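You operate a simulated robot arm through the tools that you are given. There is no shell and no other tool. Be economical: measure what you need, move in short steps, check, and stop when the job is done.

You are at the controls of a simulated robot arm. One attempt, no reset.

TASK
Fix number 5 in the teal stand and push the stand onto the yellow mat.
Fine: loosen the silver screw first, then tighten it on the card; the stand ends square on the mat.

Only the result counts: the job must be done as asked and must still hold three seconds after the hand-in. Knocking over, shifting, dropping, spilling or breaking anything else fails it.

THE ROBOT
A 5-joint arm with a two-finger parallel gripper, fixed in place. Base frame: the origin is at the foot of the arm, x ahead of it, y to its left, z up; the work surface is at about z = 0. Lengths are in m, angles in rad, forces in N, time in s.
With the tool pointing down near the work surface it reaches from about 0.26 to 0.68 m from the base axis. Its first joint turns from -1.152 to 1.152 rad. The tool tilts only in the upright plane through the base axis and itself; it spins freely about its own axis. Payload 2.9 kg.
Tool frame: the origin (TCP) lies between the finger pads and is the grasp point; the fingertips stand 0.03 m ahead of it; z points along the fingers, y is the line along which they close. The gripper opens to 0.11 m. The fingers are 0.02 m wide and 0.01 m thick; the gripper's body (0.048 by 0.112 m) begins 0.055 m behind the TCP.
Orientation is that of the tool frame in the base frame, as a unit quaternion [x, y, z, w]. With the fingers straight down and closing along the base's y, the tool's x points along the base's -x, its y along +y and its z along -z.

THE INTERFACE
- The arm moves only by the tool play_rows. Its argument "deltas" is a list that holds one entry, the list of rows, each a list of 7 numbers: the closure in counts, from 0 (fully open) to 255 (shut), then the shift along the base's x, y, z in m, then the turn, a rotation vector about the base's x, y, z in degrees. In form: [[[gripper, x, y, z, ax, ay, az], ...]]. A call has 1 to 12 rows; each row is the pose to reach, as a shift and turn from the pose commanded when the call began. Rows are played at 5 a second. More than 0.05 m and 0.15 rad between two rows, or a gripper value outside its range, and nothing of the call is played. A pose out of reach is approached as far as the arm can. The call stops where the force on the tool passes 40 N (or 10 N more than at its start, if that is more) or the arm is blocked; 0.2 s more then pass. The fingers move at their own pace (about 0.108 m/s each) and stop on an object; they squeeze with about 27 N. The grip force told is the motor's: it shows also when the fingers shut on nothing. Time passes only in rows, and 0.2 s behind the last, so rows that repeat a pose let the fingers close. It gives the time, the measured TCP pose, the force on the tool (base axes), the opening and the grip force at its end, in the units of the frame above (readings bear some noise), with the torque about the TCP (base axes, N m) and any sound that the robot's microphone picked up.
- Cameras (640 x 400 px; columns grow to the right, rows downward): "scene" is fixed at [0.038, -0.4583, 0.6092]; the picture's right is [0.66, -0.75, 0.00], its down [-0.37, -0.33, -0.87] and it looks along [0.65, 0.58, -0.49] (base axes); focal length 344 px, centre (320, 200). "wrist" rides on the gripper at [0.072, 0.017, -0.103] in the tool frame; the picture's right is [-0.23, 0.97, 0.00], its down [-0.76, -0.18, -0.62] and it looks along [-0.61, -0.14, 0.78] (tool axes); focal length 222 px, centre (320, 200). There is no depth. A picture from a camera that has moved, and an enlarged one, comes with that camera's place and axes in the base frame and with its lens. The place of the scene camera against the robot may be out by one fixed shift of up to 0.012 m in any direction.
- snapshot(camera): a new picture of that camera. The clock stands still meanwhile.
- close_up(camera, box): a new picture of the part [left, top, right, bottom] of that camera's present view, enlarged. The clock stands still meanwhile.
- job_done(): hands the job in; it is judged then, once.

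Go step by step. Nothing tells you positions but the pictures and the camera data: compare them with the known pose of the tool, close in by small moves and look again before you grip or let go. The budget is 120 turns and 64 pictures, counting those below and the enlarged ones. Unless the task says otherwise, let go and move clear before handing in, and close with one line.

The tools are called after "Call:" by a JSON object that holds its "op" and its "data". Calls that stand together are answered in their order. play_rows: Moves the arm, as the interface text tells. Its arguments: {"type":"object","properties":{"deltas":{"type":"array","items":{"type":"array","items":{"type":"array","items":{"type":"number"}}}}},"required":["deltas"]} The other tools are called the same way: snapshot (camera) takes a picture; close_up (camera, box) takes an enlarged picture of a part of a camera's view; job_done () hands the job in.

At the start:

```text
t: 0.0
tcp_pos: [0.3632, 0.1365, 0.4035]
orientation: [0.0, 1.0, 0.0, 0.0]
contact_force: [-0.1, 0.5, -0.4]
torque: [-0.04, 0.01, 0.01]
grip_width: 0.1096
gripper_force: 0.0
```

scene: 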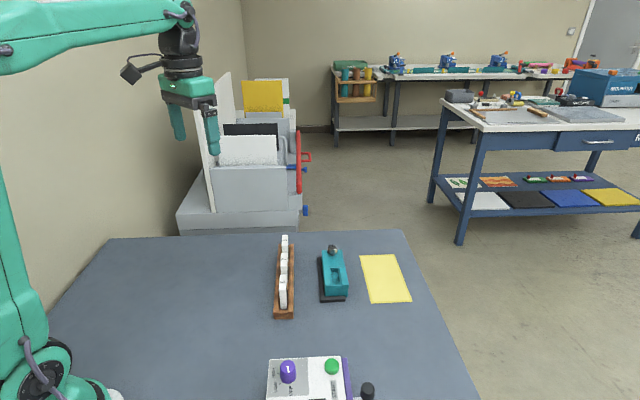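
wrist: 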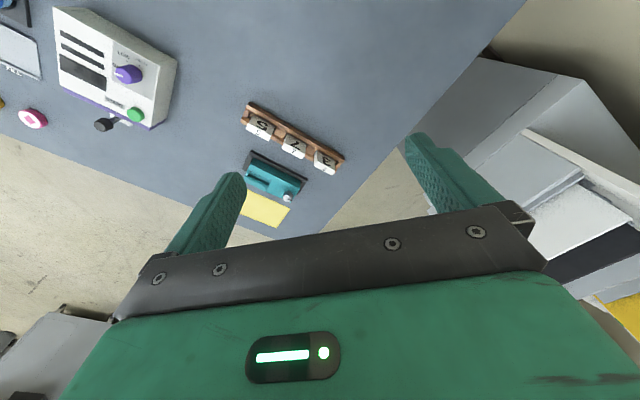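

I see a rack with three numbered cards, a teal stand with a silver screw, and a yellow mat beyond it. I'll look closer first.

Call:
{"op": "close_up", "data": {"camera": "scene", "box": [250, 220, 430, 332]}}

Call:
{"op": "close_up", "data": {"camera": "wrist", "box": [220, 90, 364, 240]}}

```text
3.56 times, centred on (340, 276) of scene
camera zoom: at [0.038, -0.4583, 0.6092], right [0.66, -0.75, 0.0], down [-0.37, -0.33, -0.87], along [0.65, 0.58, -0.49], focal length 1224 px, centre (249, -70)
```

zoom: 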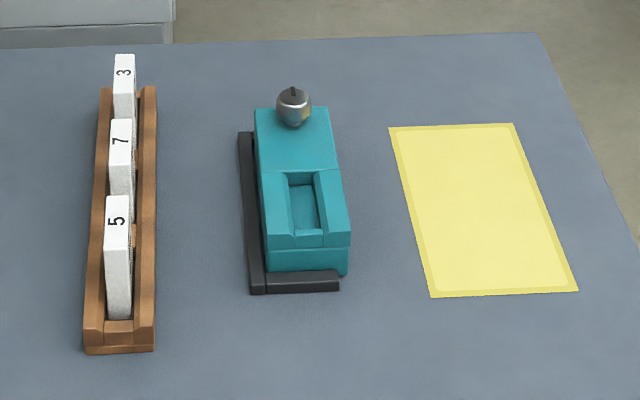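

```text
2.67 times, centred on (292, 165) of wrist
camera zoom: at [0.2895, 0.1537, 0.5085], right [0.23, 0.97, 0.0], down [0.76, -0.18, 0.62], along [0.61, -0.14, -0.78], focal length 592 px, centre (395, 293)
```

zoom: 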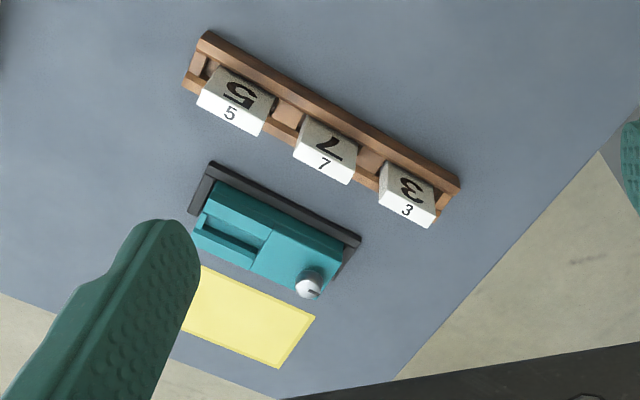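

The stand and rack lie along the base's 45° diagonal (long axis along +x+y), the cards are thin across it, and the screw is at the stand's far end. I'll turn the tool by 45° and come closer for a better look.

Call:
{"op": "play_rows", "data": {"deltas": [[[0, 0.01, -0.028, -0.016, 0, 0, 7.5], [0, 0.02, -0.056, -0.033, 0, 0, 15], [0, 0.03, -0.084, -0.05, 0, 0, 22.5], [0, 0.04, -0.112, -0.067, 0, 0, 30], [0, 0.05, -0.14, -0.084, 0, 0, 37.5], [0, 0.057, -0.167, -0.1, 0, 0, 45], [0, 0.057, -0.167, -0.1, 0, 0, 45]]]}}

Call:
{"op": "snapshot", "data": {"camera": "wrist"}}

```text
t: 1.6
tcp_pos: [0.4228, -0.031, 0.3031]
orientation: [-0.383, 0.924, 0.001, 0.0]
contact_force: [0.8, 1.0, 0.4]
torque: [-0.01, 0.01, -0.01]
grip_width: 0.1099
gripper_force: 0.1
```

```text
59 pictures are left
camera wrist: at [0.3574, -0.0702, 0.4074], right [-0.53, 0.85, 0.0], down [0.66, 0.41, 0.62], along [0.53, 0.33, -0.78], focal length 222 px, centre (320, 200)
```

wrist: 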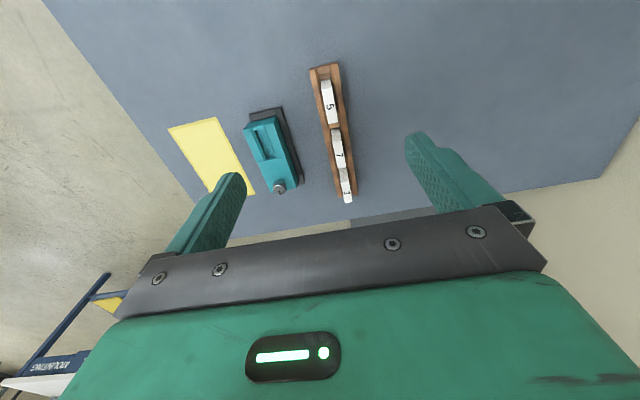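

Call:
{"op": "close_up", "data": {"camera": "wrist", "box": [150, 50, 374, 212]}}

```text
2.47 times, centred on (262, 131) of wrist
camera zoom: at [0.3574, -0.0702, 0.4074], right [-0.53, 0.85, 0.0], down [0.66, 0.41, 0.62], along [0.53, 0.33, -0.78], focal length 548 px, centre (463, 370)
```

zoom: 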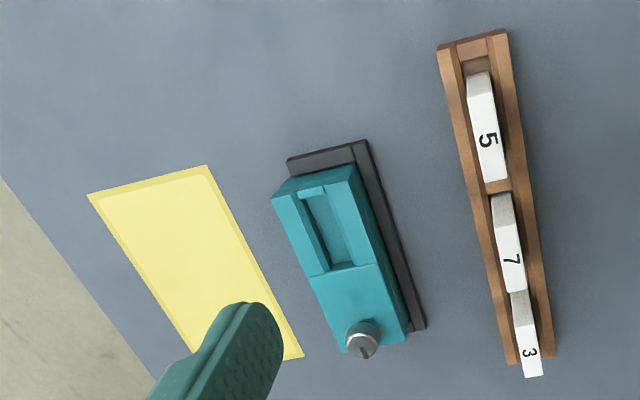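

The mat's centre is about (0.67, −0.13), with its long axis at 45°. The screw knob is near (0.61, 0.00). I'll go closer to look at the knob and slot.

Call:
{"op": "play_rows", "data": {"deltas": [[[0, 0.04, 0, -0.02, 0, 0, 0], [0, 0.08, 0, -0.04, 0, 0, 0], [0, 0.12, 0, -0.06, 0, 0, 0], [0, 0.16, 0, -0.083, 0, 0, 0], [0, 0.16, 0, -0.083, 0, 0, 0]]]}}

Call:
{"op": "snapshot", "data": {"camera": "wrist"}}

Call:
{"op": "close_up", "data": {"camera": "wrist", "box": [210, 20, 430, 200]}}

```text
t: 2.8
tcp_pos: [0.5834, -0.0293, 0.2199]
orientation: [-0.382, 0.924, 0.0, -0.001]
contact_force: [0.2, 0.4, 0.3]
torque: [-0.04, 0.0, -0.02]
grip_width: 0.11
gripper_force: 0.2
```

```text
57 pictures are left
camera wrist: at [0.5195, -0.0695, 0.3238], right [-0.53, 0.85, 0.0], down [0.66, 0.41, 0.62], along [0.53, 0.33, -0.78], focal length 222 px, centre (320, 200)
```

wrist: 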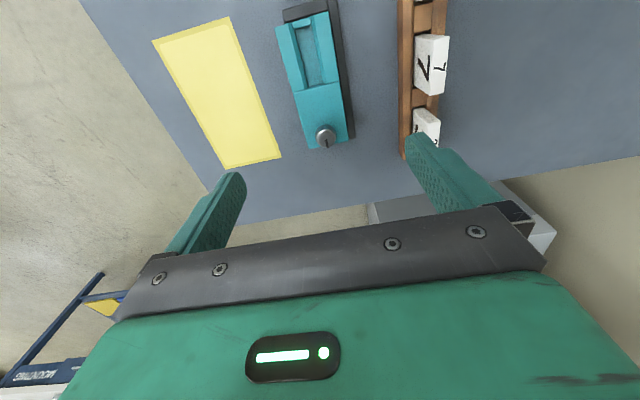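

```text
2.22 times, centred on (320, 110) of wrist
camera zoom: at [0.5195, -0.0695, 0.3238], right [-0.53, 0.85, 0.0], down [0.66, 0.41, 0.62], along [0.53, 0.33, -0.78], focal length 494 px, centre (320, 400)
```

zoom: 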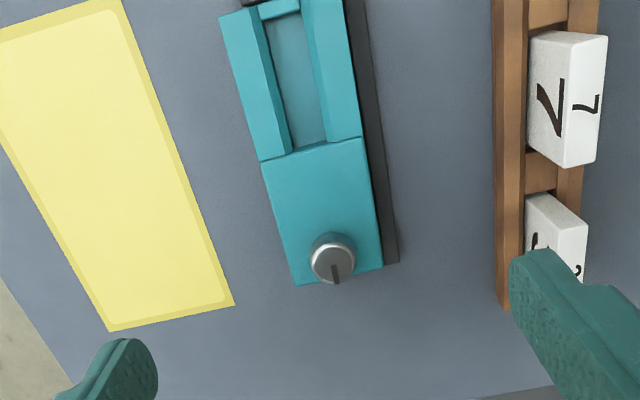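

The knob is at about (0.606, −0.005), with its top near z 0.07. I'll move above it and check alignment.

Call:
{"op": "play_rows", "data": {"deltas": [[[60, 0.013, 0.013, -0.04, 0, 0, 0], [100, 0.026, 0.0255, -0.085, 0, 0, 0], [130, 0.026, 0.0255, -0.085, 0, 0, 0]]]}}

Call:
{"op": "snapshot", "data": {"camera": "wrist"}}

Call:
{"op": "close_up", "data": {"camera": "scene", "box": [280, 190, 400, 310]}}

```text
t: 3.6
tcp_pos: [0.6065, -0.0036, 0.1344]
orientation: [-0.383, 0.924, 0.0, 0.0]
contact_force: [0.8, -1.1, 0.8]
torque: [0.0, -0.05, -0.01]
grip_width: 0.0539
gripper_force: 0.0
```

```text
55 pictures are left
camera wrist: at [0.5424, -0.0432, 0.2385], right [-0.53, 0.85, 0.0], down [0.66, 0.41, 0.62], along [0.53, 0.33, -0.78], focal length 222 px, centre (320, 200)
```

wrist: 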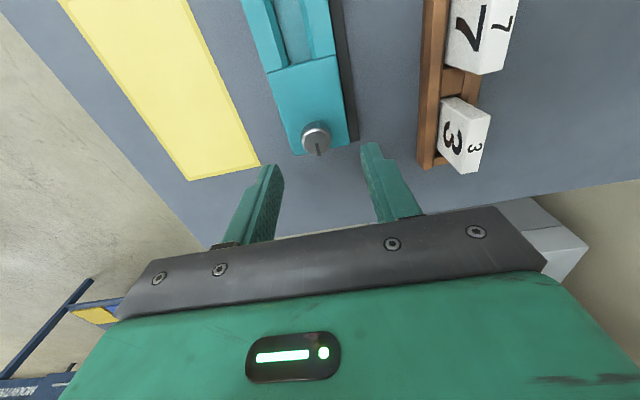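

```text
3.33 times, centred on (340, 250) of scene
camera zoom: at [0.0381, -0.4583, 0.6092], right [0.66, -0.75, 0.0], down [-0.37, -0.33, -0.87], along [0.65, 0.58, -0.49], focal length 1148 px, centre (253, 33)
```

zoom: 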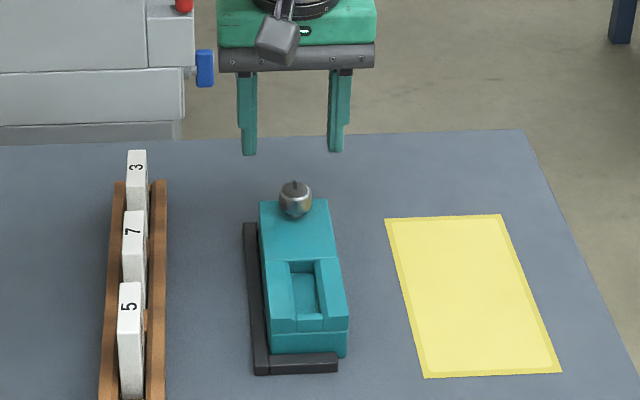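

The fingers are centred over the knob, whose top is at z≈0.073. I'll go down and close on it.

Call:
{"op": "play_rows", "data": {"deltas": [[[130, 0, -0.0015, -0.025, 0, 0, 0], [130, 0, -0.0015, -0.049, 0, 0, 0], [130, 0, -0.0015, -0.049, 0, 0, 0]]]}}

Call:
{"op": "close_up", "data": {"camera": "scene", "box": [280, 190, 400, 310]}}

Call:
{"op": "snapshot", "data": {"camera": "wrist"}}

```text
t: 4.4
tcp_pos: [0.6065, -0.0063, 0.0857]
orientation: [-0.383, 0.924, 0.0, 0.0]
contact_force: [0.1, 0.5, 0.8]
torque: [0.0, -0.01, 0.02]
grip_width: 0.0541
gripper_force: 0.0
```

```text
3.33 times, centred on (340, 250) of scene
camera zoom: at [0.0381, -0.4583, 0.6092], right [0.66, -0.75, 0.0], down [-0.37, -0.33, -0.87], along [0.65, 0.58, -0.49], focal length 1148 px, centre (253, 33)
```

zoom: 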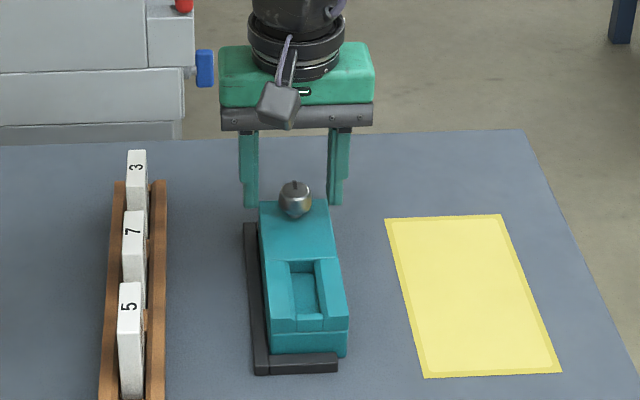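

```text
52 pictures are left
camera wrist: at [0.5416, -0.0454, 0.19], right [-0.53, 0.85, 0.0], down [0.66, 0.41, 0.62], along [0.53, 0.33, -0.78], focal length 222 px, centre (320, 200)
```

wrist: 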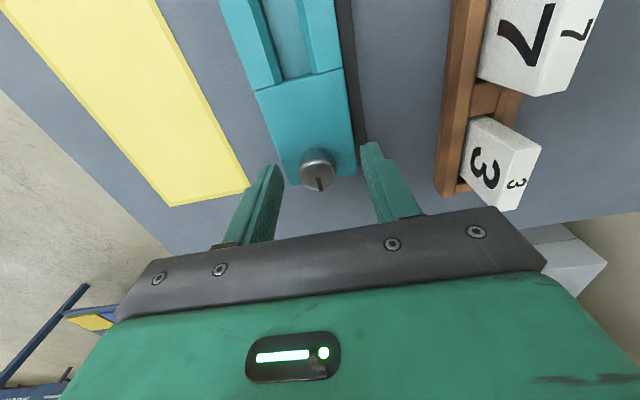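

The knob sits between the fingertips. I'll close on it.

Call:
{"op": "play_rows", "data": {"deltas": [[[255, 0, 0, 0, 0, 0, 0], [255, 0, 0, 0, 0, 0, 0], [255, 0, 0, 0, 0, 0, 0]]]}}

```text
t: 5.2
tcp_pos: [0.6062, -0.0072, 0.0878]
orientation: [-0.383, 0.924, 0.0, 0.002]
contact_force: [3.0, -2.8, 2.4]
torque: [-0.11, -0.23, -0.03]
grip_width: 0.0247
gripper_force: 27.1
```

It's gripped with width 0.025. I'll turn it counter-clockwise (loosen).

Call:
{"op": "play_rows", "data": {"deltas": [[[255, 0, 0, 0, 0, 0, 8], [255, 0, 0, 0, 0, 0, 16], [255, 0, 0, 0, 0, 0, 24], [255, 0, 0, 0, 0, 0, 32], [255, 0, 0, 0, 0, 0, 40], [255, 0, 0, 0, 0, 0, 48], [255, 0, 0, 0, 0, 0, 56], [255, 0, 0, 0, 0, 0, 64], [255, 0, 0, 0, 0, 0, 72], [255, 0, 0, 0, 0, 0, 80], [255, 0, 0, 0, 0, 0, 88], [255, 0, 0, 0, 0, 0, 88]]]}}

Call:
{"op": "snapshot", "data": {"camera": "wrist"}}

Call:
{"op": "close_up", "data": {"camera": "scene", "box": [280, 190, 400, 310]}}

```text
t: 7.8
tcp_pos: [0.6066, -0.005, 0.0882]
orientation: [0.918, -0.397, 0.004, -0.001]
contact_force: [19.6, 10.9, 7.9]
torque: [0.4, -0.61, -0.23]
grip_width: 0.0244
gripper_force: 26.9
```

```text
51 pictures are left
camera wrist: at [0.6431, -0.0696, 0.1929], right [-0.87, -0.5, -0.01], down [-0.4, 0.68, 0.62], along [-0.31, 0.54, -0.78], focal length 222 px, centre (320, 200)
```

wrist: 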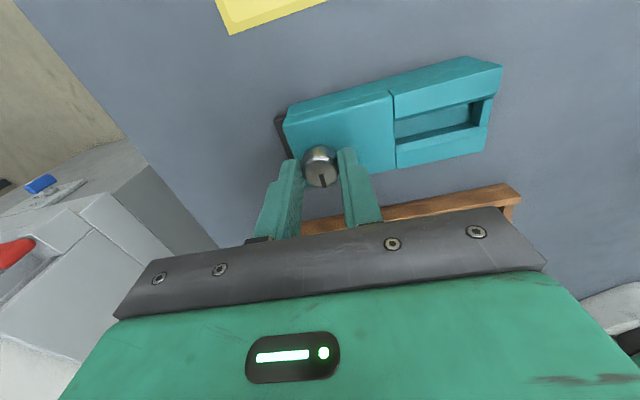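

```text
3.33 times, centred on (340, 250) of scene
camera zoom: at [0.038, -0.4583, 0.6092], right [0.66, -0.75, 0.0], down [-0.37, -0.33, -0.87], along [0.65, 0.58, -0.49], focal length 1148 px, centre (253, 33)
```

zoom: 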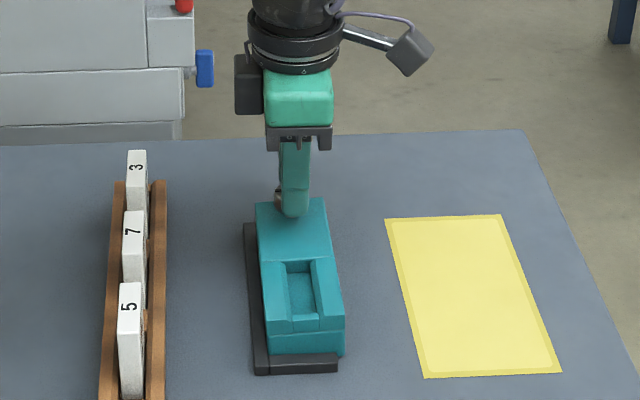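

The knob turned with the fingers, but a side force built up. I'll release, shift slightly, regrip and continue loosening.

Call:
{"op": "play_rows", "data": {"deltas": [[[130, 0, 0, 0, 0, 0, 0], [130, 0.0015, 0.001, -0.002, 0, 0, 0], [255, 0.0015, 0.001, -0.002, 0, 0, 0], [255, 0.0015, 0.001, -0.002, 0, 0, 0], [255, 0.0015, 0.001, -0.002, 0, 0, 0]]]}}

Call:
{"op": "play_rows", "data": {"deltas": [[[255, 0, 0, 0, 0, 0, 8], [255, 0, 0, 0, 0, 0, 16], [255, 0, 0, 0, 0, 0, 24], [255, 0, 0, 0, 0, 0, 32], [255, 0, 0, 0, 0, 0, 40], [255, 0, 0, 0, 0, 0, 48], [255, 0, 0, 0, 0, 0, 56], [255, 0, 0, 0, 0, 0, 64], [255, 0, 0, 0, 0, 0, 72], [255, 0, 0, 0, 0, 0, 80], [255, 0, 0, 0, 0, 0, 88], [255, 0, 0, 0, 0, 0, 88]]]}}

Call:
{"op": "snapshot", "data": {"camera": "wrist"}}

```text
t: 9.0
tcp_pos: [0.6083, -0.0036, 0.0858]
orientation: [0.917, -0.399, -0.001, 0.001]
contact_force: [2.8, 2.2, 0.3]
torque: [0.1, -0.08, 0.0]
grip_width: 0.0257
gripper_force: 27.4
```

```text
t: 11.6
tcp_pos: [0.6089, -0.0019, 0.0877]
orientation: [0.998, -0.068, 0.004, 0.0]
contact_force: [5.0, -25.9, 25.6]
torque: [-1.05, -0.26, 0.04]
grip_width: 0.0246
gripper_force: 27.3
out of reach, approached as far as the arm can: row 5, 6, 7, 8, 9, 10, 11, 12
```

```text
49 pictures are left
camera wrist: at [0.677, -0.0289, 0.1929], right [-0.36, -0.93, 0.0], down [-0.73, 0.28, 0.62], along [-0.58, 0.22, -0.79], focal length 222 px, centre (320, 200)
```

wrist: 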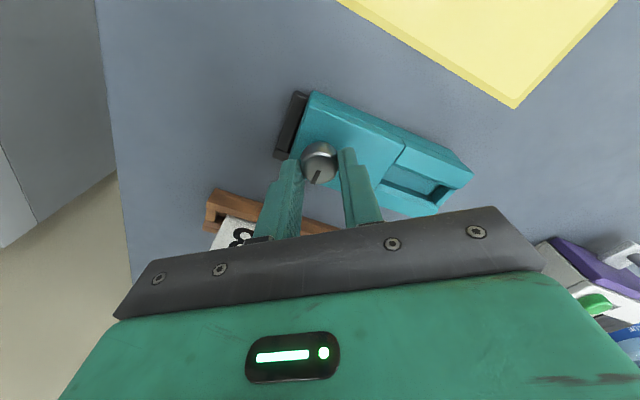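

Call:
{"op": "close_up", "data": {"camera": "wrist", "box": [240, 80, 480, 230]}}

```text
2.67 times, centred on (360, 155) of wrist
camera zoom: at [0.677, -0.0289, 0.1929], right [-0.36, -0.93, 0.0], down [-0.73, 0.28, 0.62], along [-0.58, 0.22, -0.79], focal length 592 px, centre (213, 320)
```

zoom: 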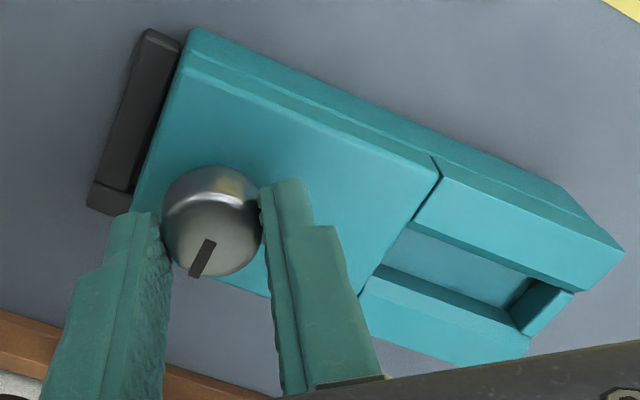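

Call:
{"op": "close_up", "data": {"camera": "scene", "box": [280, 190, 400, 310]}}

```text
3.33 times, centred on (340, 250) of scene
camera zoom: at [0.0378, -0.4583, 0.6092], right [0.66, -0.75, 0.0], down [-0.37, -0.33, -0.87], along [0.65, 0.58, -0.49], focal length 1148 px, centre (253, 33)
```

zoom: 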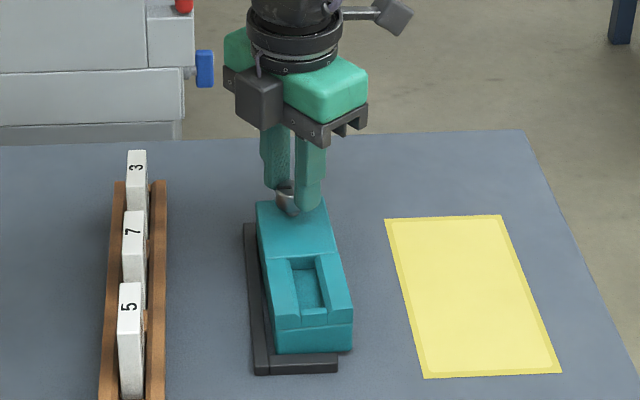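

The stand twisted slightly off the rail in that turn, so the screw may be at its stop. I'll release, rise and inspect the slot.

Call:
{"op": "play_rows", "data": {"deltas": [[[130, 0, 0, 0, 0, 0, -44], [130, 0, 0, 0.02, 0, 0, -44]]]}}

```text
refused: row 1 steps farther than a row can; nothing moved
```

Call:
{"op": "play_rows", "data": {"deltas": [[[130, 0, 0, 0, 0, 0, 0], [130, 0, 0, 0.0, 0, 0, 0], [130, 0, 0, 0.03, 0, 0, 0], [130, 0, 0, 0.06, 0, 0, -8], [130, 0, 0, 0.09, 0, 0, -16]]]}}

```text
t: 12.8
tcp_pos: [0.6058, -0.0011, 0.1757]
orientation: [0.979, -0.205, -0.001, 0.0]
contact_force: [-0.1, 0.6, -0.5]
torque: [-0.01, 0.02, 0.02]
grip_width: 0.0538
gripper_force: 0.2
```

Call:
{"op": "play_rows", "data": {"deltas": [[[130, -0.005, -0.007, 0.01, 0, 0, -8.5], [130, -0.01, -0.014, 0.02, 0, 0, -17], [130, -0.015, -0.021, 0.025, 0, 0, -25.5], [130, -0.02, -0.028, 0.025, 0, 0, -34], [130, -0.025, -0.035, 0.025, 0, 0, -42.5], [130, -0.03, -0.042, 0.025, 0, 0, -51], [130, -0.035, -0.049, 0.025, 0, 0, -59.5], [130, -0.04, -0.056, 0.025, 0, 0, -68], [130, -0.045, -0.063, 0.025, 0, 0, -76.5], [130, -0.05, -0.07, 0.025, 0, 0, -85], [130, -0.055, -0.08, 0.025, 0, 0, -93.5], [130, -0.055, -0.08, 0.025, 0, 0, -102]]]}}

Call:
{"op": "close_up", "data": {"camera": "wrist", "box": [210, 20, 430, 200]}}

Call:
{"op": "close_up", "data": {"camera": "scene", "box": [310, 235, 370, 310]}}

```text
t: 15.4
tcp_pos: [0.5513, -0.0803, 0.1972]
orientation: [-0.457, 0.89, 0.0, 0.001]
contact_force: [0.1, -0.6, 0.4]
torque: [-0.01, 0.01, 0.0]
grip_width: 0.0538
gripper_force: 0.1
```

```text
2.22 times, centred on (320, 110) of wrist
camera zoom: at [0.4949, -0.1299, 0.3033], right [-0.66, 0.75, 0.0], down [0.59, 0.51, 0.62], along [0.47, 0.41, -0.78], focal length 494 px, centre (320, 400)
```

zoom: 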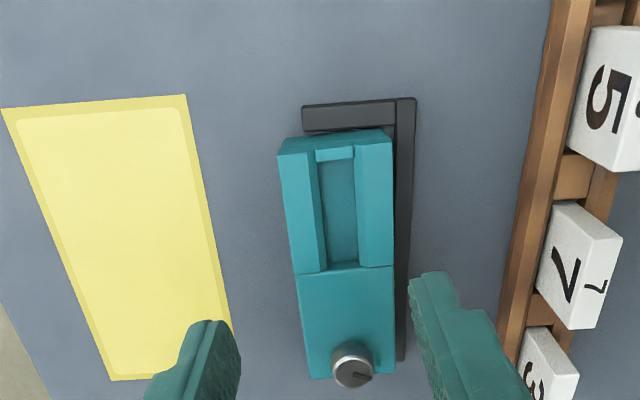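

```text
5.33 times, centred on (340, 272) of scene
camera zoom: at [0.038, -0.4583, 0.6092], right [0.66, -0.75, 0.0], down [-0.37, -0.33, -0.87], along [0.65, 0.58, -0.49], focal length 1836 px, centre (213, -187)
```

zoom: 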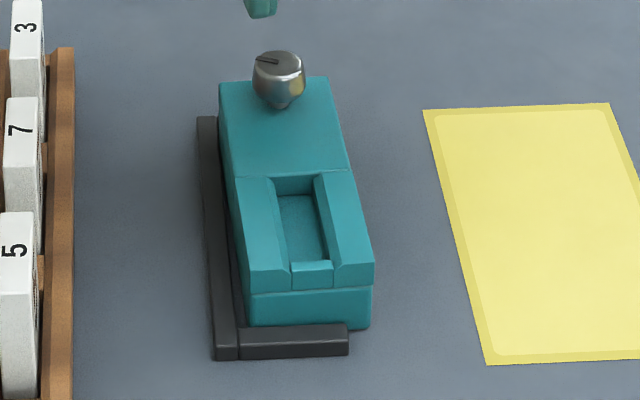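

The knob has turned about 85° so far. The second grip was likely too low, with the fingertips dragging on the block. I'll regrip slightly higher and loosen further.

Call:
{"op": "play_rows", "data": {"deltas": [[[130, 0.02, 0.025, -0.02, 0, 0, 0], [130, 0.04, 0.05, -0.04, 0, 0, 0], [130, 0.055, 0.073, -0.06, 0, 0, 0], [130, 0.055, 0.073, -0.08, 0, 0, 0], [130, 0.055, 0.073, -0.08, 0, 0, 0]]]}}

Call:
{"op": "snapshot", "data": {"camera": "wrist"}}

```text
t: 16.6
tcp_pos: [0.6071, -0.007, 0.121]
orientation: [-0.458, 0.889, 0.0, -0.001]
contact_force: [0.0, -0.2, -0.2]
torque: [-0.03, 0.01, -0.05]
grip_width: 0.054
gripper_force: 0.0
```

```text
44 pictures are left
camera wrist: at [0.55, -0.0562, 0.2243], right [-0.66, 0.75, 0.0], down [0.59, 0.52, 0.62], along [0.47, 0.41, -0.78], focal length 222 px, centre (320, 200)
```

wrist: 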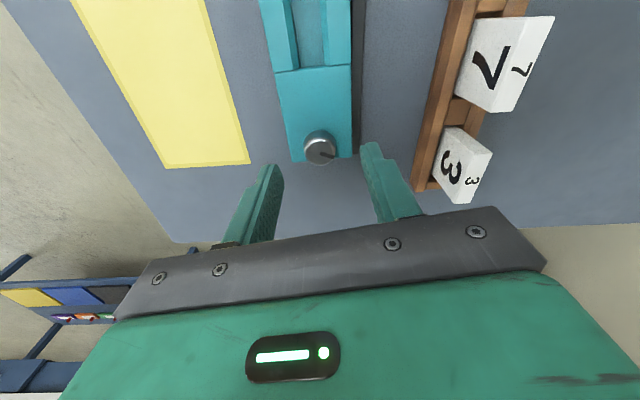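

Call:
{"op": "play_rows", "data": {"deltas": [[[130, 0, 0, -0.015, 0, 0, 0], [130, 0, 0, -0.031, 0, 0, 0], [130, 0, 0, -0.031, 0, 0, 0], [255, 0, 0, -0.031, 0, 0, 0], [255, 0, 0, -0.031, 0, 0, 0], [255, 0, 0, -0.031, 0, 0, 0]]]}}

Call:
{"op": "play_rows", "data": {"deltas": [[[255, 0, 0, 0, 0, 0, 8], [255, 0, 0, 0, 0, 0, 16], [255, 0, 0, 0, 0, 0, 24], [255, 0, 0, 0, 0, 0, 32], [255, 0, 0, 0, 0, 0, 40], [255, 0, 0, 0, 0, 0, 40]]]}}

Call:
{"op": "snapshot", "data": {"camera": "wrist"}}

```text
t: 18.0
tcp_pos: [0.6074, -0.0078, 0.0906]
orientation: [-0.458, 0.889, 0.0, 0.001]
contact_force: [3.3, -1.1, 0.4]
torque: [-0.05, -0.21, -0.01]
grip_width: 0.0233
gripper_force: 27.0
```

```text
t: 19.4
tcp_pos: [0.6087, -0.0065, 0.0915]
orientation: [0.735, -0.678, 0.002, -0.003]
contact_force: [17.0, -0.3, 14.0]
torque: [-0.1, -0.65, -0.27]
grip_width: 0.0232
gripper_force: 26.8
```

```text
43 pictures are left
camera wrist: at [0.5958, -0.0801, 0.1954], right [-0.99, 0.15, -0.01], down [0.11, 0.77, 0.62], along [0.1, 0.62, -0.78], focal length 222 px, centre (320, 200)
```

wrist: 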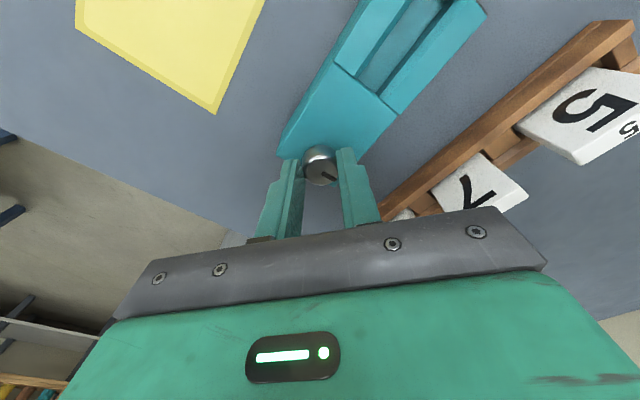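

Call:
{"op": "close_up", "data": {"camera": "scene", "box": [310, 235, 370, 310]}}

Call:
{"op": "close_up", "data": {"camera": "wrist", "box": [260, 100, 400, 200]}}

```text
5.33 times, centred on (340, 272) of scene
camera zoom: at [0.0379, -0.4583, 0.6092], right [0.66, -0.75, 0.0], down [-0.37, -0.33, -0.87], along [0.65, 0.58, -0.49], focal length 1836 px, centre (213, -187)
```

zoom: 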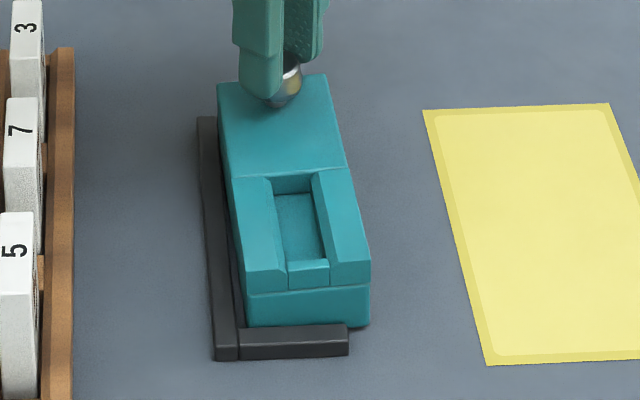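

```text
4.00 times, centred on (330, 150) of wrist
camera zoom: at [0.5958, -0.0801, 0.1954], right [-0.99, 0.15, -0.01], down [0.11, 0.77, 0.62], along [0.1, 0.62, -0.78], focal length 888 px, centre (280, 400)
```

zoom: 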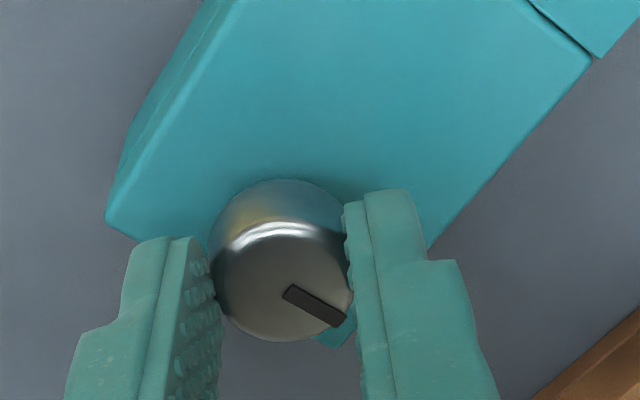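

The screw springs back and won't turn past its soft stop, so it's now fully loose. I'll release, rise and go over card 5.

Call:
{"op": "play_rows", "data": {"deltas": [[[130, 0, 0, 0, 0, 0, 0], [130, 0, 0, 0, 0, 0, 0], [130, 0, 0, 0.04, 0, 0, 0], [130, 0, 0, 0.08, 0, 0, -8], [130, -0.03, 0, 0.12, 0, 0, -16], [130, -0.07, -0.01, 0.13, 0, 0, -24], [130, -0.11, -0.015, 0.13, 0, 0, -32], [130, -0.15, -0.025, 0.13, 0, 0, -40], [130, -0.19, -0.035, 0.13, 0, 0, -49.6], [130, -0.19, -0.035, 0.13, 0, 0, -49.6]]]}}

Call:
{"op": "snapshot", "data": {"camera": "wrist"}}

```text
refused: row 9 steps farther than a row can; nothing moved
```

```text
40 pictures are left
camera wrist: at [0.5958, -0.0801, 0.1954], right [-0.99, 0.15, -0.01], down [0.11, 0.77, 0.62], along [0.1, 0.62, -0.78], focal length 222 px, centre (320, 200)
```

wrist: 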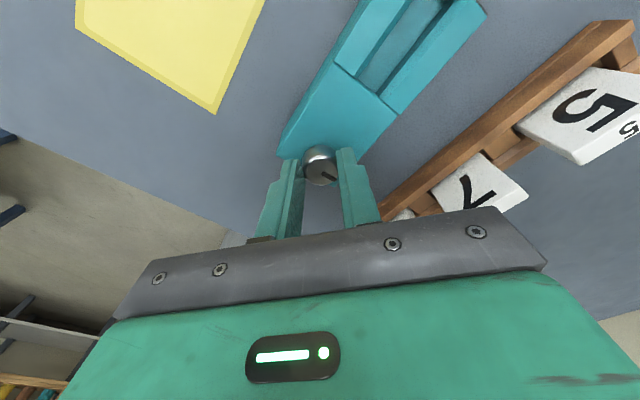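

Call:
{"op": "play_rows", "data": {"deltas": [[[130, 0, 0, 0, 0, 0, 0], [130, 0, 0, 0, 0, 0, 0], [130, 0, 0, 0.04, 0, 0, 0], [130, 0, 0, 0.08, 0, 0, -8], [130, -0.03, 0, 0.11, 0, 0, -16], [130, -0.07, -0.01, 0.13, 0, 0, -24], [130, -0.11, -0.015, 0.13, 0, 0, -32], [130, -0.15, -0.025, 0.13, 0, 0, -40], [130, -0.19, -0.035, 0.13, 0, 0, -48], [130, -0.19, -0.035, 0.13, 0, 0, -49.6]]]}}

Call:
{"op": "close_up", "data": {"camera": "wrist", "box": [180, 20, 420, 180]}}

```text
t: 21.6
tcp_pos: [0.4162, -0.0432, 0.2182]
orientation: [-0.381, 0.925, 0.0, 0.0]
contact_force: [0.7, 0.1, -0.5]
torque: [-0.01, -0.04, -0.01]
grip_width: 0.054
gripper_force: 0.1
```

```text
2.50 times, centred on (300, 100) of wrist
camera zoom: at [0.3515, -0.082, 0.3226], right [-0.52, 0.85, 0.0], down [0.67, 0.41, 0.62], along [0.53, 0.33, -0.78], focal length 555 px, centre (370, 450)
```

zoom: 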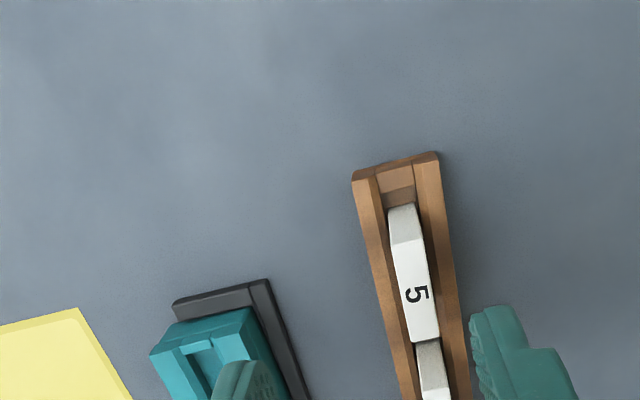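

Card 5's centre is about (0.427, −0.009), top z≈0.08. I'll move above it and check.

Call:
{"op": "play_rows", "data": {"deltas": [[[130, 0.01, 0.034, -0.04, 0, 0, 0], [130, 0.01, 0.034, -0.08, 0, 0, 0], [130, 0.01, 0.034, -0.095, 0, 0, 0], [130, 0.01, 0.034, -0.095, 0, 0, 0]]]}}

Call:
{"op": "snapshot", "data": {"camera": "wrist"}}

Call:
{"op": "close_up", "data": {"camera": "scene", "box": [230, 190, 350, 330]}}

```text
refused: row 1 steps farther than a row can; nothing moved
```

```text
38 pictures are left
camera wrist: at [0.3515, -0.082, 0.3226], right [-0.52, 0.85, 0.0], down [0.67, 0.41, 0.62], along [0.53, 0.33, -0.78], focal length 222 px, centre (320, 200)
```

wrist: 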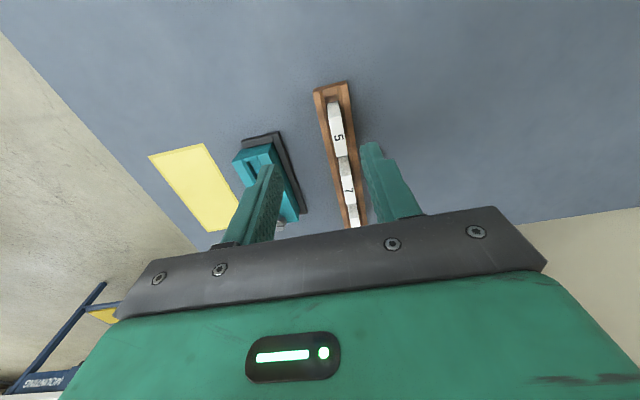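

```text
2.86 times, centred on (290, 260) of scene
camera zoom: at [0.038, -0.4583, 0.6092], right [0.66, -0.75, 0.0], down [-0.37, -0.33, -0.87], along [0.65, 0.58, -0.49], focal length 984 px, centre (406, 29)
```

zoom: 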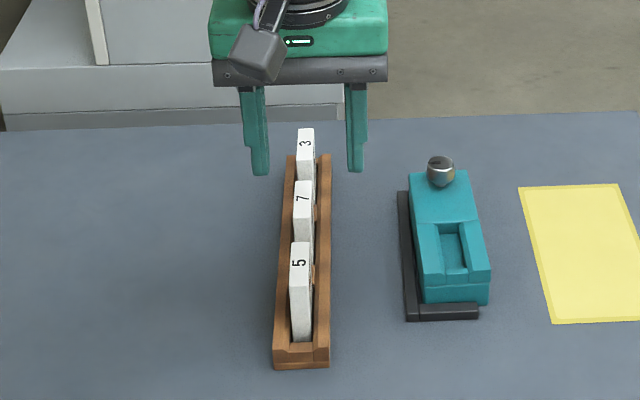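

Call:
{"op": "play_rows", "data": {"deltas": [[[130, 0.005, 0.017, -0.03, 0, 0, 0], [130, 0.011, 0.034, -0.06, 0, 0, 0], [130, 0.011, 0.034, -0.092, 0, 0, 0], [130, 0.011, 0.034, -0.092, 0, 0, 0]]]}}

Call:
{"op": "snapshot", "data": {"camera": "wrist"}}

Call:
{"op": "close_up", "data": {"camera": "scene", "box": [230, 190, 350, 330]}}

```text
t: 22.6
tcp_pos: [0.4281, -0.0079, 0.1252]
orientation: [-0.382, 0.924, 0.001, 0.0]
contact_force: [0.0, -0.2, -0.4]
torque: [0.02, -0.04, -0.02]
grip_width: 0.0539
gripper_force: 0.1
```

```text
36 pictures are left
camera wrist: at [0.3642, -0.0478, 0.2292], right [-0.53, 0.85, 0.0], down [0.67, 0.41, 0.62], along [0.53, 0.33, -0.78], focal length 222 px, centre (320, 200)
```

wrist: 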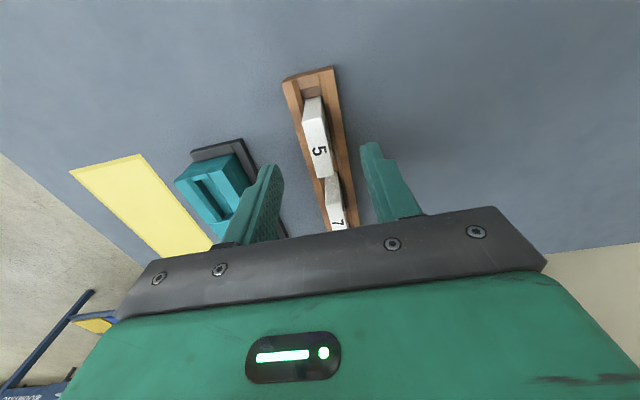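

```text
2.86 times, centred on (290, 260) of scene
camera zoom: at [0.0381, -0.4583, 0.6092], right [0.66, -0.75, 0.0], down [-0.37, -0.33, -0.87], along [0.65, 0.58, -0.49], focal length 984 px, centre (406, 29)
```

zoom: 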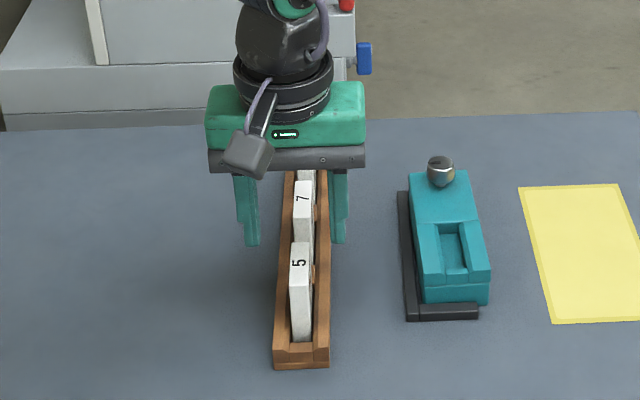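

Alignment looks good. I'll descend to grip height.

Call:
{"op": "play_rows", "data": {"deltas": [[[130, -0.0005, -0.0015, -0.02, 0, 0, 0], [130, -0.0005, -0.0015, -0.042, 0, 0, 0], [130, -0.0005, -0.0015, -0.042, 0, 0, 0]]]}}

Call:
{"op": "close_up", "data": {"camera": "scene", "box": [240, 220, 340, 330]}}

Call:
{"op": "close_up", "data": {"camera": "wrist", "box": [220, 80, 420, 220]}}

```text
t: 23.4
tcp_pos: [0.4284, -0.0104, 0.084]
orientation: [-0.382, 0.924, 0.0, 0.0]
contact_force: [0.0, 0.3, 0.3]
torque: [-0.01, 0.01, -0.01]
grip_width: 0.054
gripper_force: 0.0
```

```text
3.64 times, centred on (290, 275) of scene
camera zoom: at [0.0381, -0.4583, 0.6092], right [0.66, -0.75, 0.0], down [-0.37, -0.33, -0.87], along [0.65, 0.58, -0.49], focal length 1252 px, centre (429, -73)
```

zoom: 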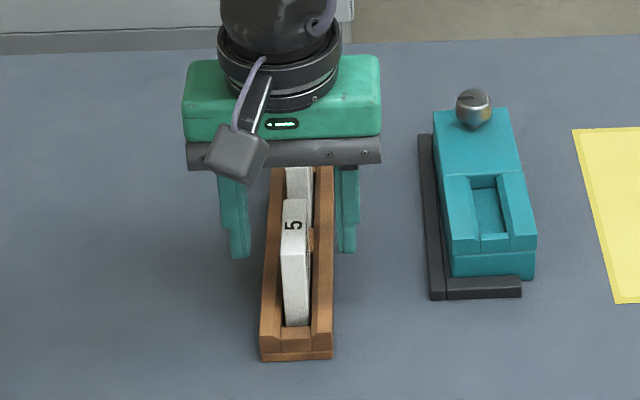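

```text
2.86 times, centred on (320, 150) of wrist
camera zoom: at [0.3635, -0.0499, 0.1881], right [-0.53, 0.85, 0.0], down [0.66, 0.41, 0.62], along [0.53, 0.33, -0.78], focal length 635 px, centre (320, 343)
```

zoom: 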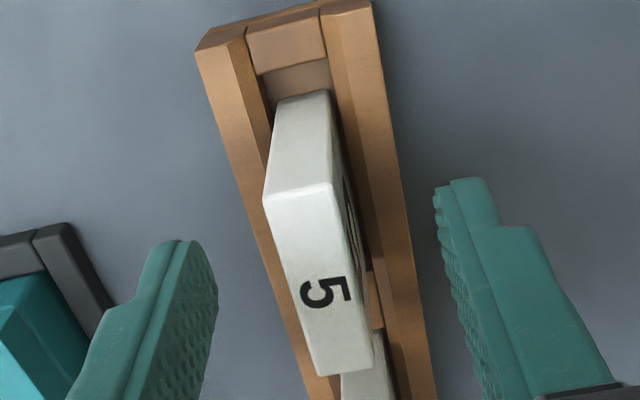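

Call:
{"op": "play_rows", "data": {"deltas": [[[130, -0.003, -0.003, -0.001, 0, 0, 0], [255, -0.003, -0.003, -0.001, 0, 0, 0], [255, -0.003, -0.003, -0.001, 0, 0, 0], [255, -0.003, -0.003, -0.001, 0, 0, 0], [255, -0.003, -0.003, -0.001, 0, 0, 0]]]}}

```text
t: 24.6
tcp_pos: [0.4251, -0.0128, 0.0836]
orientation: [-0.382, 0.924, -0.001, 0.0]
contact_force: [0.5, -0.8, 0.1]
torque: [0.05, 0.01, -0.01]
grip_width: 0.0139
gripper_force: 27.0
```

Gripped with thickness 0.014. I'll lift it out.

Call:
{"op": "play_rows", "data": {"deltas": [[[255, 0, 0, 0.02, 0, 0, 0], [255, 0, 0, 0.045, 0, 0, 0], [255, 0, 0, 0.08, 0, 0, 0], [255, 0, 0, 0.12, 0, 0, 0], [255, 0, 0, 0.12, 0, 0, 0]]]}}

Call:
{"op": "close_up", "data": {"camera": "scene", "box": [220, 140, 420, 330]}}

Call:
{"op": "snapshot", "data": {"camera": "wrist"}}

```text
t: 25.8
tcp_pos: [0.4253, -0.0122, 0.2042]
orientation: [-0.381, 0.925, 0.0, 0.0]
contact_force: [-1.4, -0.4, 0.4]
torque: [-0.02, -0.01, 0.03]
grip_width: 0.0141
gripper_force: 26.8
```

```text
2.11 times, centred on (320, 235) of scene
camera zoom: at [0.038, -0.4583, 0.6092], right [0.66, -0.75, 0.0], down [-0.37, -0.33, -0.87], along [0.65, 0.58, -0.49], focal length 725 px, centre (320, 126)
```

zoom: 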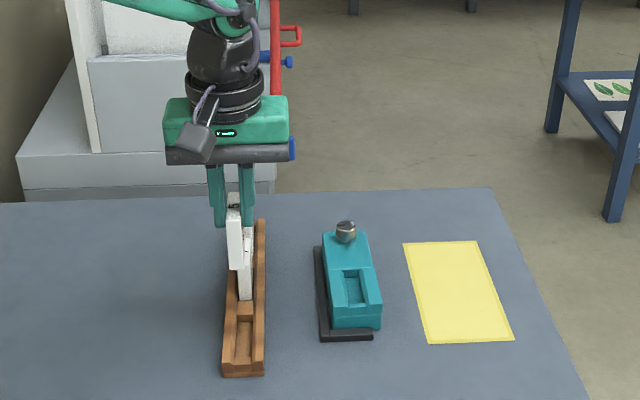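

```text
31 pictures are left
camera wrist: at [0.361, -0.0514, 0.3091], right [-0.53, 0.85, 0.0], down [0.67, 0.41, 0.62], along [0.53, 0.33, -0.78], focal length 222 px, centre (320, 200)
```

wrist: 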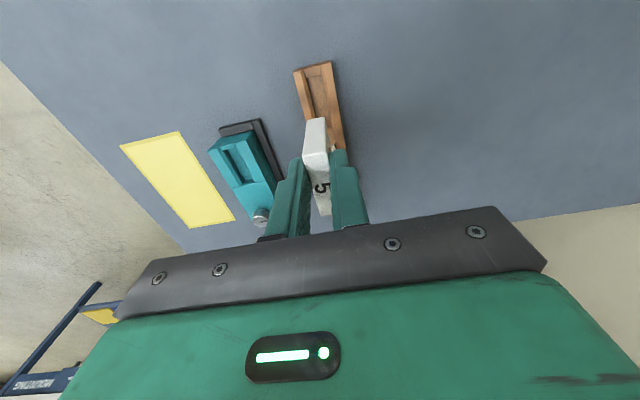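

Call:
{"op": "close_up", "data": {"camera": "wrist", "box": [195, 110, 291, 230]}}

Call:
{"op": "close_up", "data": {"camera": "scene", "box": [310, 235, 370, 310]}}

```text
3.33 times, centred on (243, 170) of wrist
camera zoom: at [0.361, -0.0514, 0.3091], right [-0.53, 0.85, 0.0], down [0.67, 0.41, 0.62], along [0.53, 0.33, -0.78], focal length 740 px, centre (577, 300)
```

zoom: 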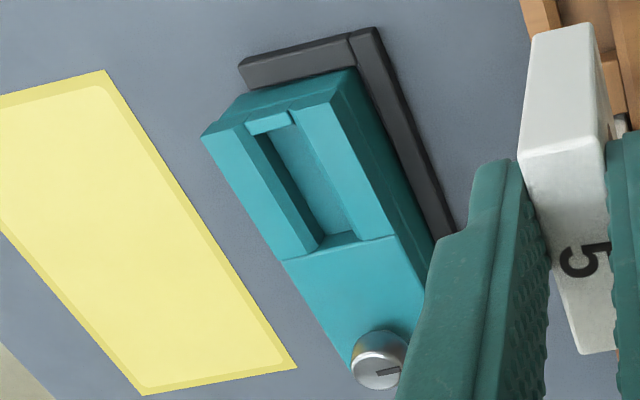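

```text
5.33 times, centred on (340, 272) of scene
camera zoom: at [0.038, -0.4583, 0.6092], right [0.66, -0.75, 0.0], down [-0.37, -0.33, -0.87], along [0.65, 0.58, -0.49], focal length 1836 px, centre (213, -187)
```

zoom: 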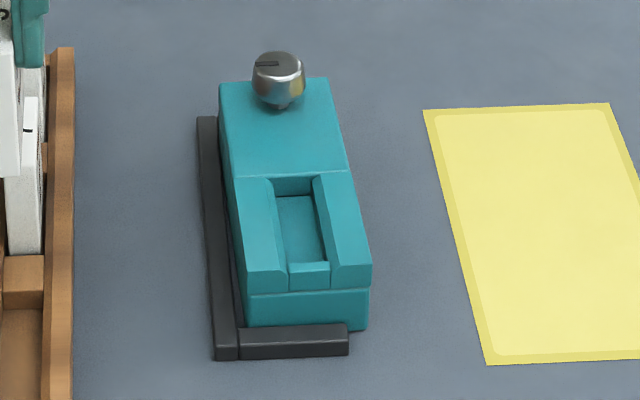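

The card's in hand. The slot centre is near (0.553, −0.063) with its rim at z≈0.045, so I'll hover the card just above it and check.

Call:
{"op": "play_rows", "data": {"deltas": [[[255, 0.035, -0.015, 0, 0, 0, 0.5], [255, 0.07, -0.03, 0, 0, 0, 1], [255, 0.1, -0.043, 0, 0, 0, 1], [255, 0.1254, -0.0533, 0, 0, 0, 1], [255, 0.1254, -0.0533, -0.03, 0, 0, 1], [255, 0.1254, -0.0533, -0.065, 0, 0, 1], [255, 0.1254, -0.0533, -0.065, 0, 0, 1]]]}}

Call:
{"op": "close_up", "data": {"camera": "scene", "box": [300, 220, 380, 310]}}

Call:
{"op": "close_up", "data": {"camera": "wrist", "box": [220, 60, 420, 220]}}

```text
t: 27.4
tcp_pos: [0.5496, -0.0647, 0.1385]
orientation: [-0.39, 0.921, 0.0, 0.0]
contact_force: [0.0, 0.2, 0.5]
torque: [0.01, -0.02, -0.01]
grip_width: 0.0137
gripper_force: 26.8
```

```text
4.44 times, centred on (340, 265) of scene
camera zoom: at [0.0381, -0.4583, 0.6092], right [0.66, -0.75, 0.0], down [-0.37, -0.33, -0.87], along [0.65, 0.58, -0.49], focal length 1530 px, centre (231, -89)
```

zoom: 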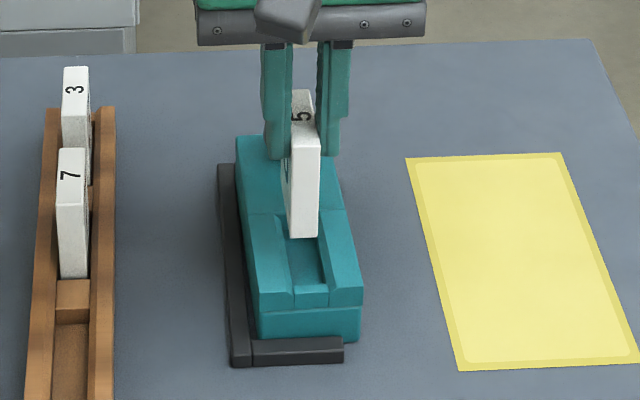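

```text
2.50 times, centred on (320, 140) of wrist
camera zoom: at [0.4864, -0.105, 0.2428], right [-0.54, 0.84, 0.0], down [0.66, 0.42, 0.62], along [0.52, 0.34, -0.78], focal length 555 px, centre (320, 350)
```

zoom: 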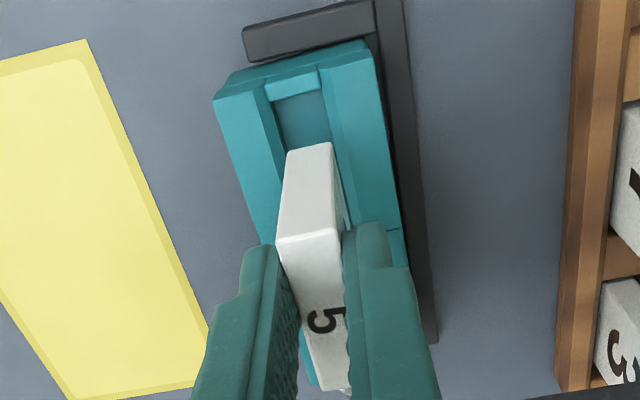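

I need about 4.5 mm back along the axis. I'll correct it, lower a bit, and look again.

Call:
{"op": "play_rows", "data": {"deltas": [[[255, -0.0025, -0.0039, 0, 0, 0, 0], [255, -0.0025, -0.0039, -0.017, 0, 0, 0], [255, -0.0025, -0.0039, -0.017, 0, 0, 0]]]}}

Call:
{"op": "close_up", "data": {"camera": "scene", "box": [310, 235, 370, 310]}}

Call:
{"op": "close_up", "data": {"camera": "wrist", "box": [240, 60, 400, 190]}}

```text
t: 28.2
tcp_pos: [0.546, -0.0679, 0.1215]
orientation: [-0.389, 0.921, 0.0, 0.0]
contact_force: [-0.8, 0.1, -0.3]
torque: [-0.02, 0.01, 0.0]
grip_width: 0.0139
gripper_force: 27.8
```

```text
5.33 times, centred on (340, 272) of scene
camera zoom: at [0.0381, -0.4583, 0.6092], right [0.66, -0.75, 0.0], down [-0.37, -0.33, -0.87], along [0.65, 0.58, -0.49], focal length 1836 px, centre (213, -187)
```

zoom: 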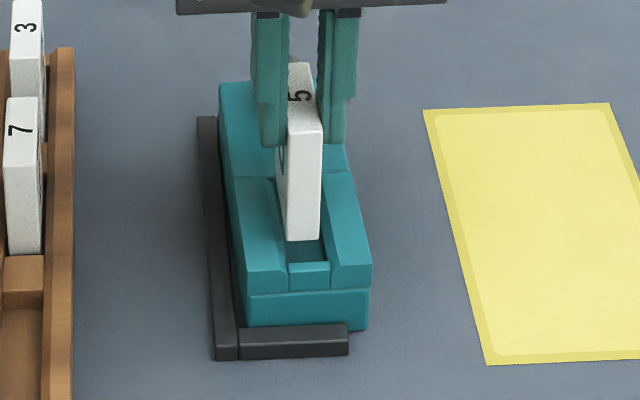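

```text
3.08 times, centred on (320, 125) of wrist
camera zoom: at [0.4838, -0.1088, 0.2264], right [-0.54, 0.84, 0.0], down [0.66, 0.42, 0.62], along [0.52, 0.34, -0.78], focal length 684 px, centre (320, 431)
```

zoom: 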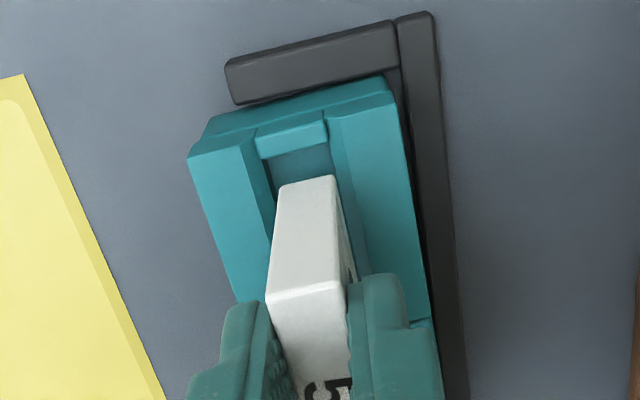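

The card is centred over the slot. I'll lower it gently.

Call:
{"op": "play_rows", "data": {"deltas": [[[255, 0.0007, -0.0007, -0.004, 0, 0, 0], [255, 0.0007, -0.0007, -0.009, 0, 0, 0], [255, 0.0007, -0.0007, -0.013, 0, 0, 0]]]}}

Call:
{"op": "close_up", "data": {"camera": "scene", "box": [310, 235, 370, 310]}}

Call:
{"op": "close_up", "data": {"camera": "wrist", "box": [240, 60, 400, 190]}}

```text
t: 29.0
tcp_pos: [0.5472, -0.0714, 0.1088]
orientation: [-0.39, 0.921, 0.0, 0.0]
contact_force: [0.0, 0.3, -1.0]
torque: [-0.03, 0.01, 0.0]
grip_width: 0.0137
gripper_force: 27.2
```

```text
5.33 times, centred on (340, 272) of scene
camera zoom: at [0.0381, -0.4583, 0.6092], right [0.66, -0.75, 0.0], down [-0.37, -0.33, -0.87], along [0.65, 0.58, -0.49], focal length 1836 px, centre (213, -187)
```

zoom: 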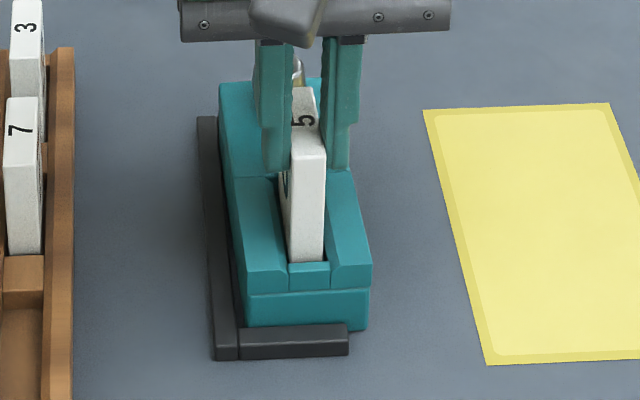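

```text
3.08 times, centred on (320, 125) of wrist
camera zoom: at [0.4843, -0.1107, 0.2134], right [-0.54, 0.84, 0.0], down [0.66, 0.42, 0.62], along [0.52, 0.34, -0.78], focal length 684 px, centre (320, 431)
```

zoom: 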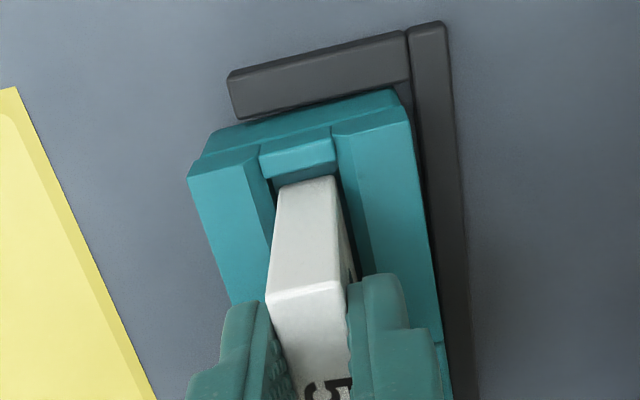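

It's entering the slot cleanly, so I'll continue down until it seats.

Call:
{"op": "play_rows", "data": {"deltas": [[[255, 0, 0, -0.002, 0, 0, 0], [255, 0, 0, -0.004, 0, 0, 0], [255, 0, 0, -0.006, 0, 0, 0], [255, 0, 0, -0.006, 0, 0, 0]]]}}

```text
t: 30.0
tcp_pos: [0.5478, -0.0713, 0.1023]
orientation: [-0.39, 0.921, 0.0, -0.001]
contact_force: [-2.1, -0.9, 5.2]
torque: [-0.03, 0.07, -0.02]
grip_width: 0.0143
gripper_force: 26.9
```

Call:
{"op": "play_rows", "data": {"deltas": [[[255, 0, 0, -0.001, 0, 0, 0], [255, 0, 0, -0.002, 0, 0, 0], [255, 0, 0, -0.002, 0, 0, 0]]]}}

Call:
{"op": "close_up", "data": {"camera": "scene", "box": [310, 235, 370, 310]}}

Call:
{"op": "close_up", "data": {"camera": "wrist", "box": [240, 60, 400, 190]}}

```text
t: 30.8
tcp_pos: [0.5491, -0.0708, 0.1015]
orientation: [-0.39, 0.921, -0.001, 0.001]
contact_force: [-5.2, 0.1, 19.8]
torque: [0.1, 0.16, 0.0]
grip_width: 0.0141
gripper_force: 27.3
```

```text
5.33 times, centred on (340, 272) of scene
camera zoom: at [0.0379, -0.4583, 0.6092], right [0.66, -0.75, 0.0], down [-0.37, -0.33, -0.87], along [0.65, 0.58, -0.49], focal length 1836 px, centre (213, -187)
```

zoom: 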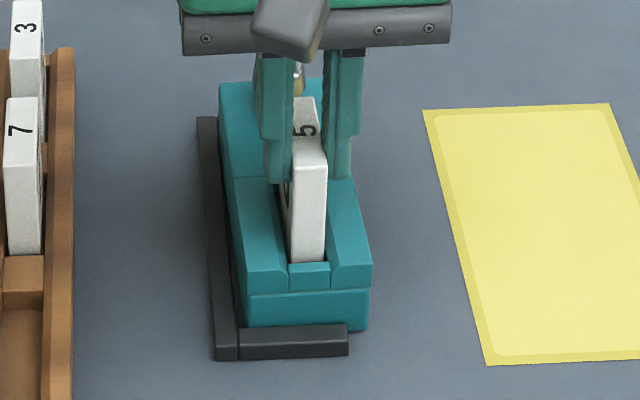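

```text
3.08 times, centred on (320, 125) of wrist
camera zoom: at [0.4851, -0.1107, 0.2063], right [-0.54, 0.84, 0.0], down [0.66, 0.42, 0.62], along [0.53, 0.34, -0.78], focal length 684 px, centre (320, 431)
```

zoom: 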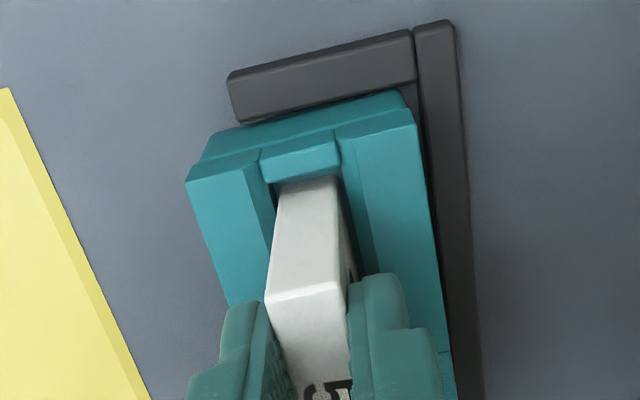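

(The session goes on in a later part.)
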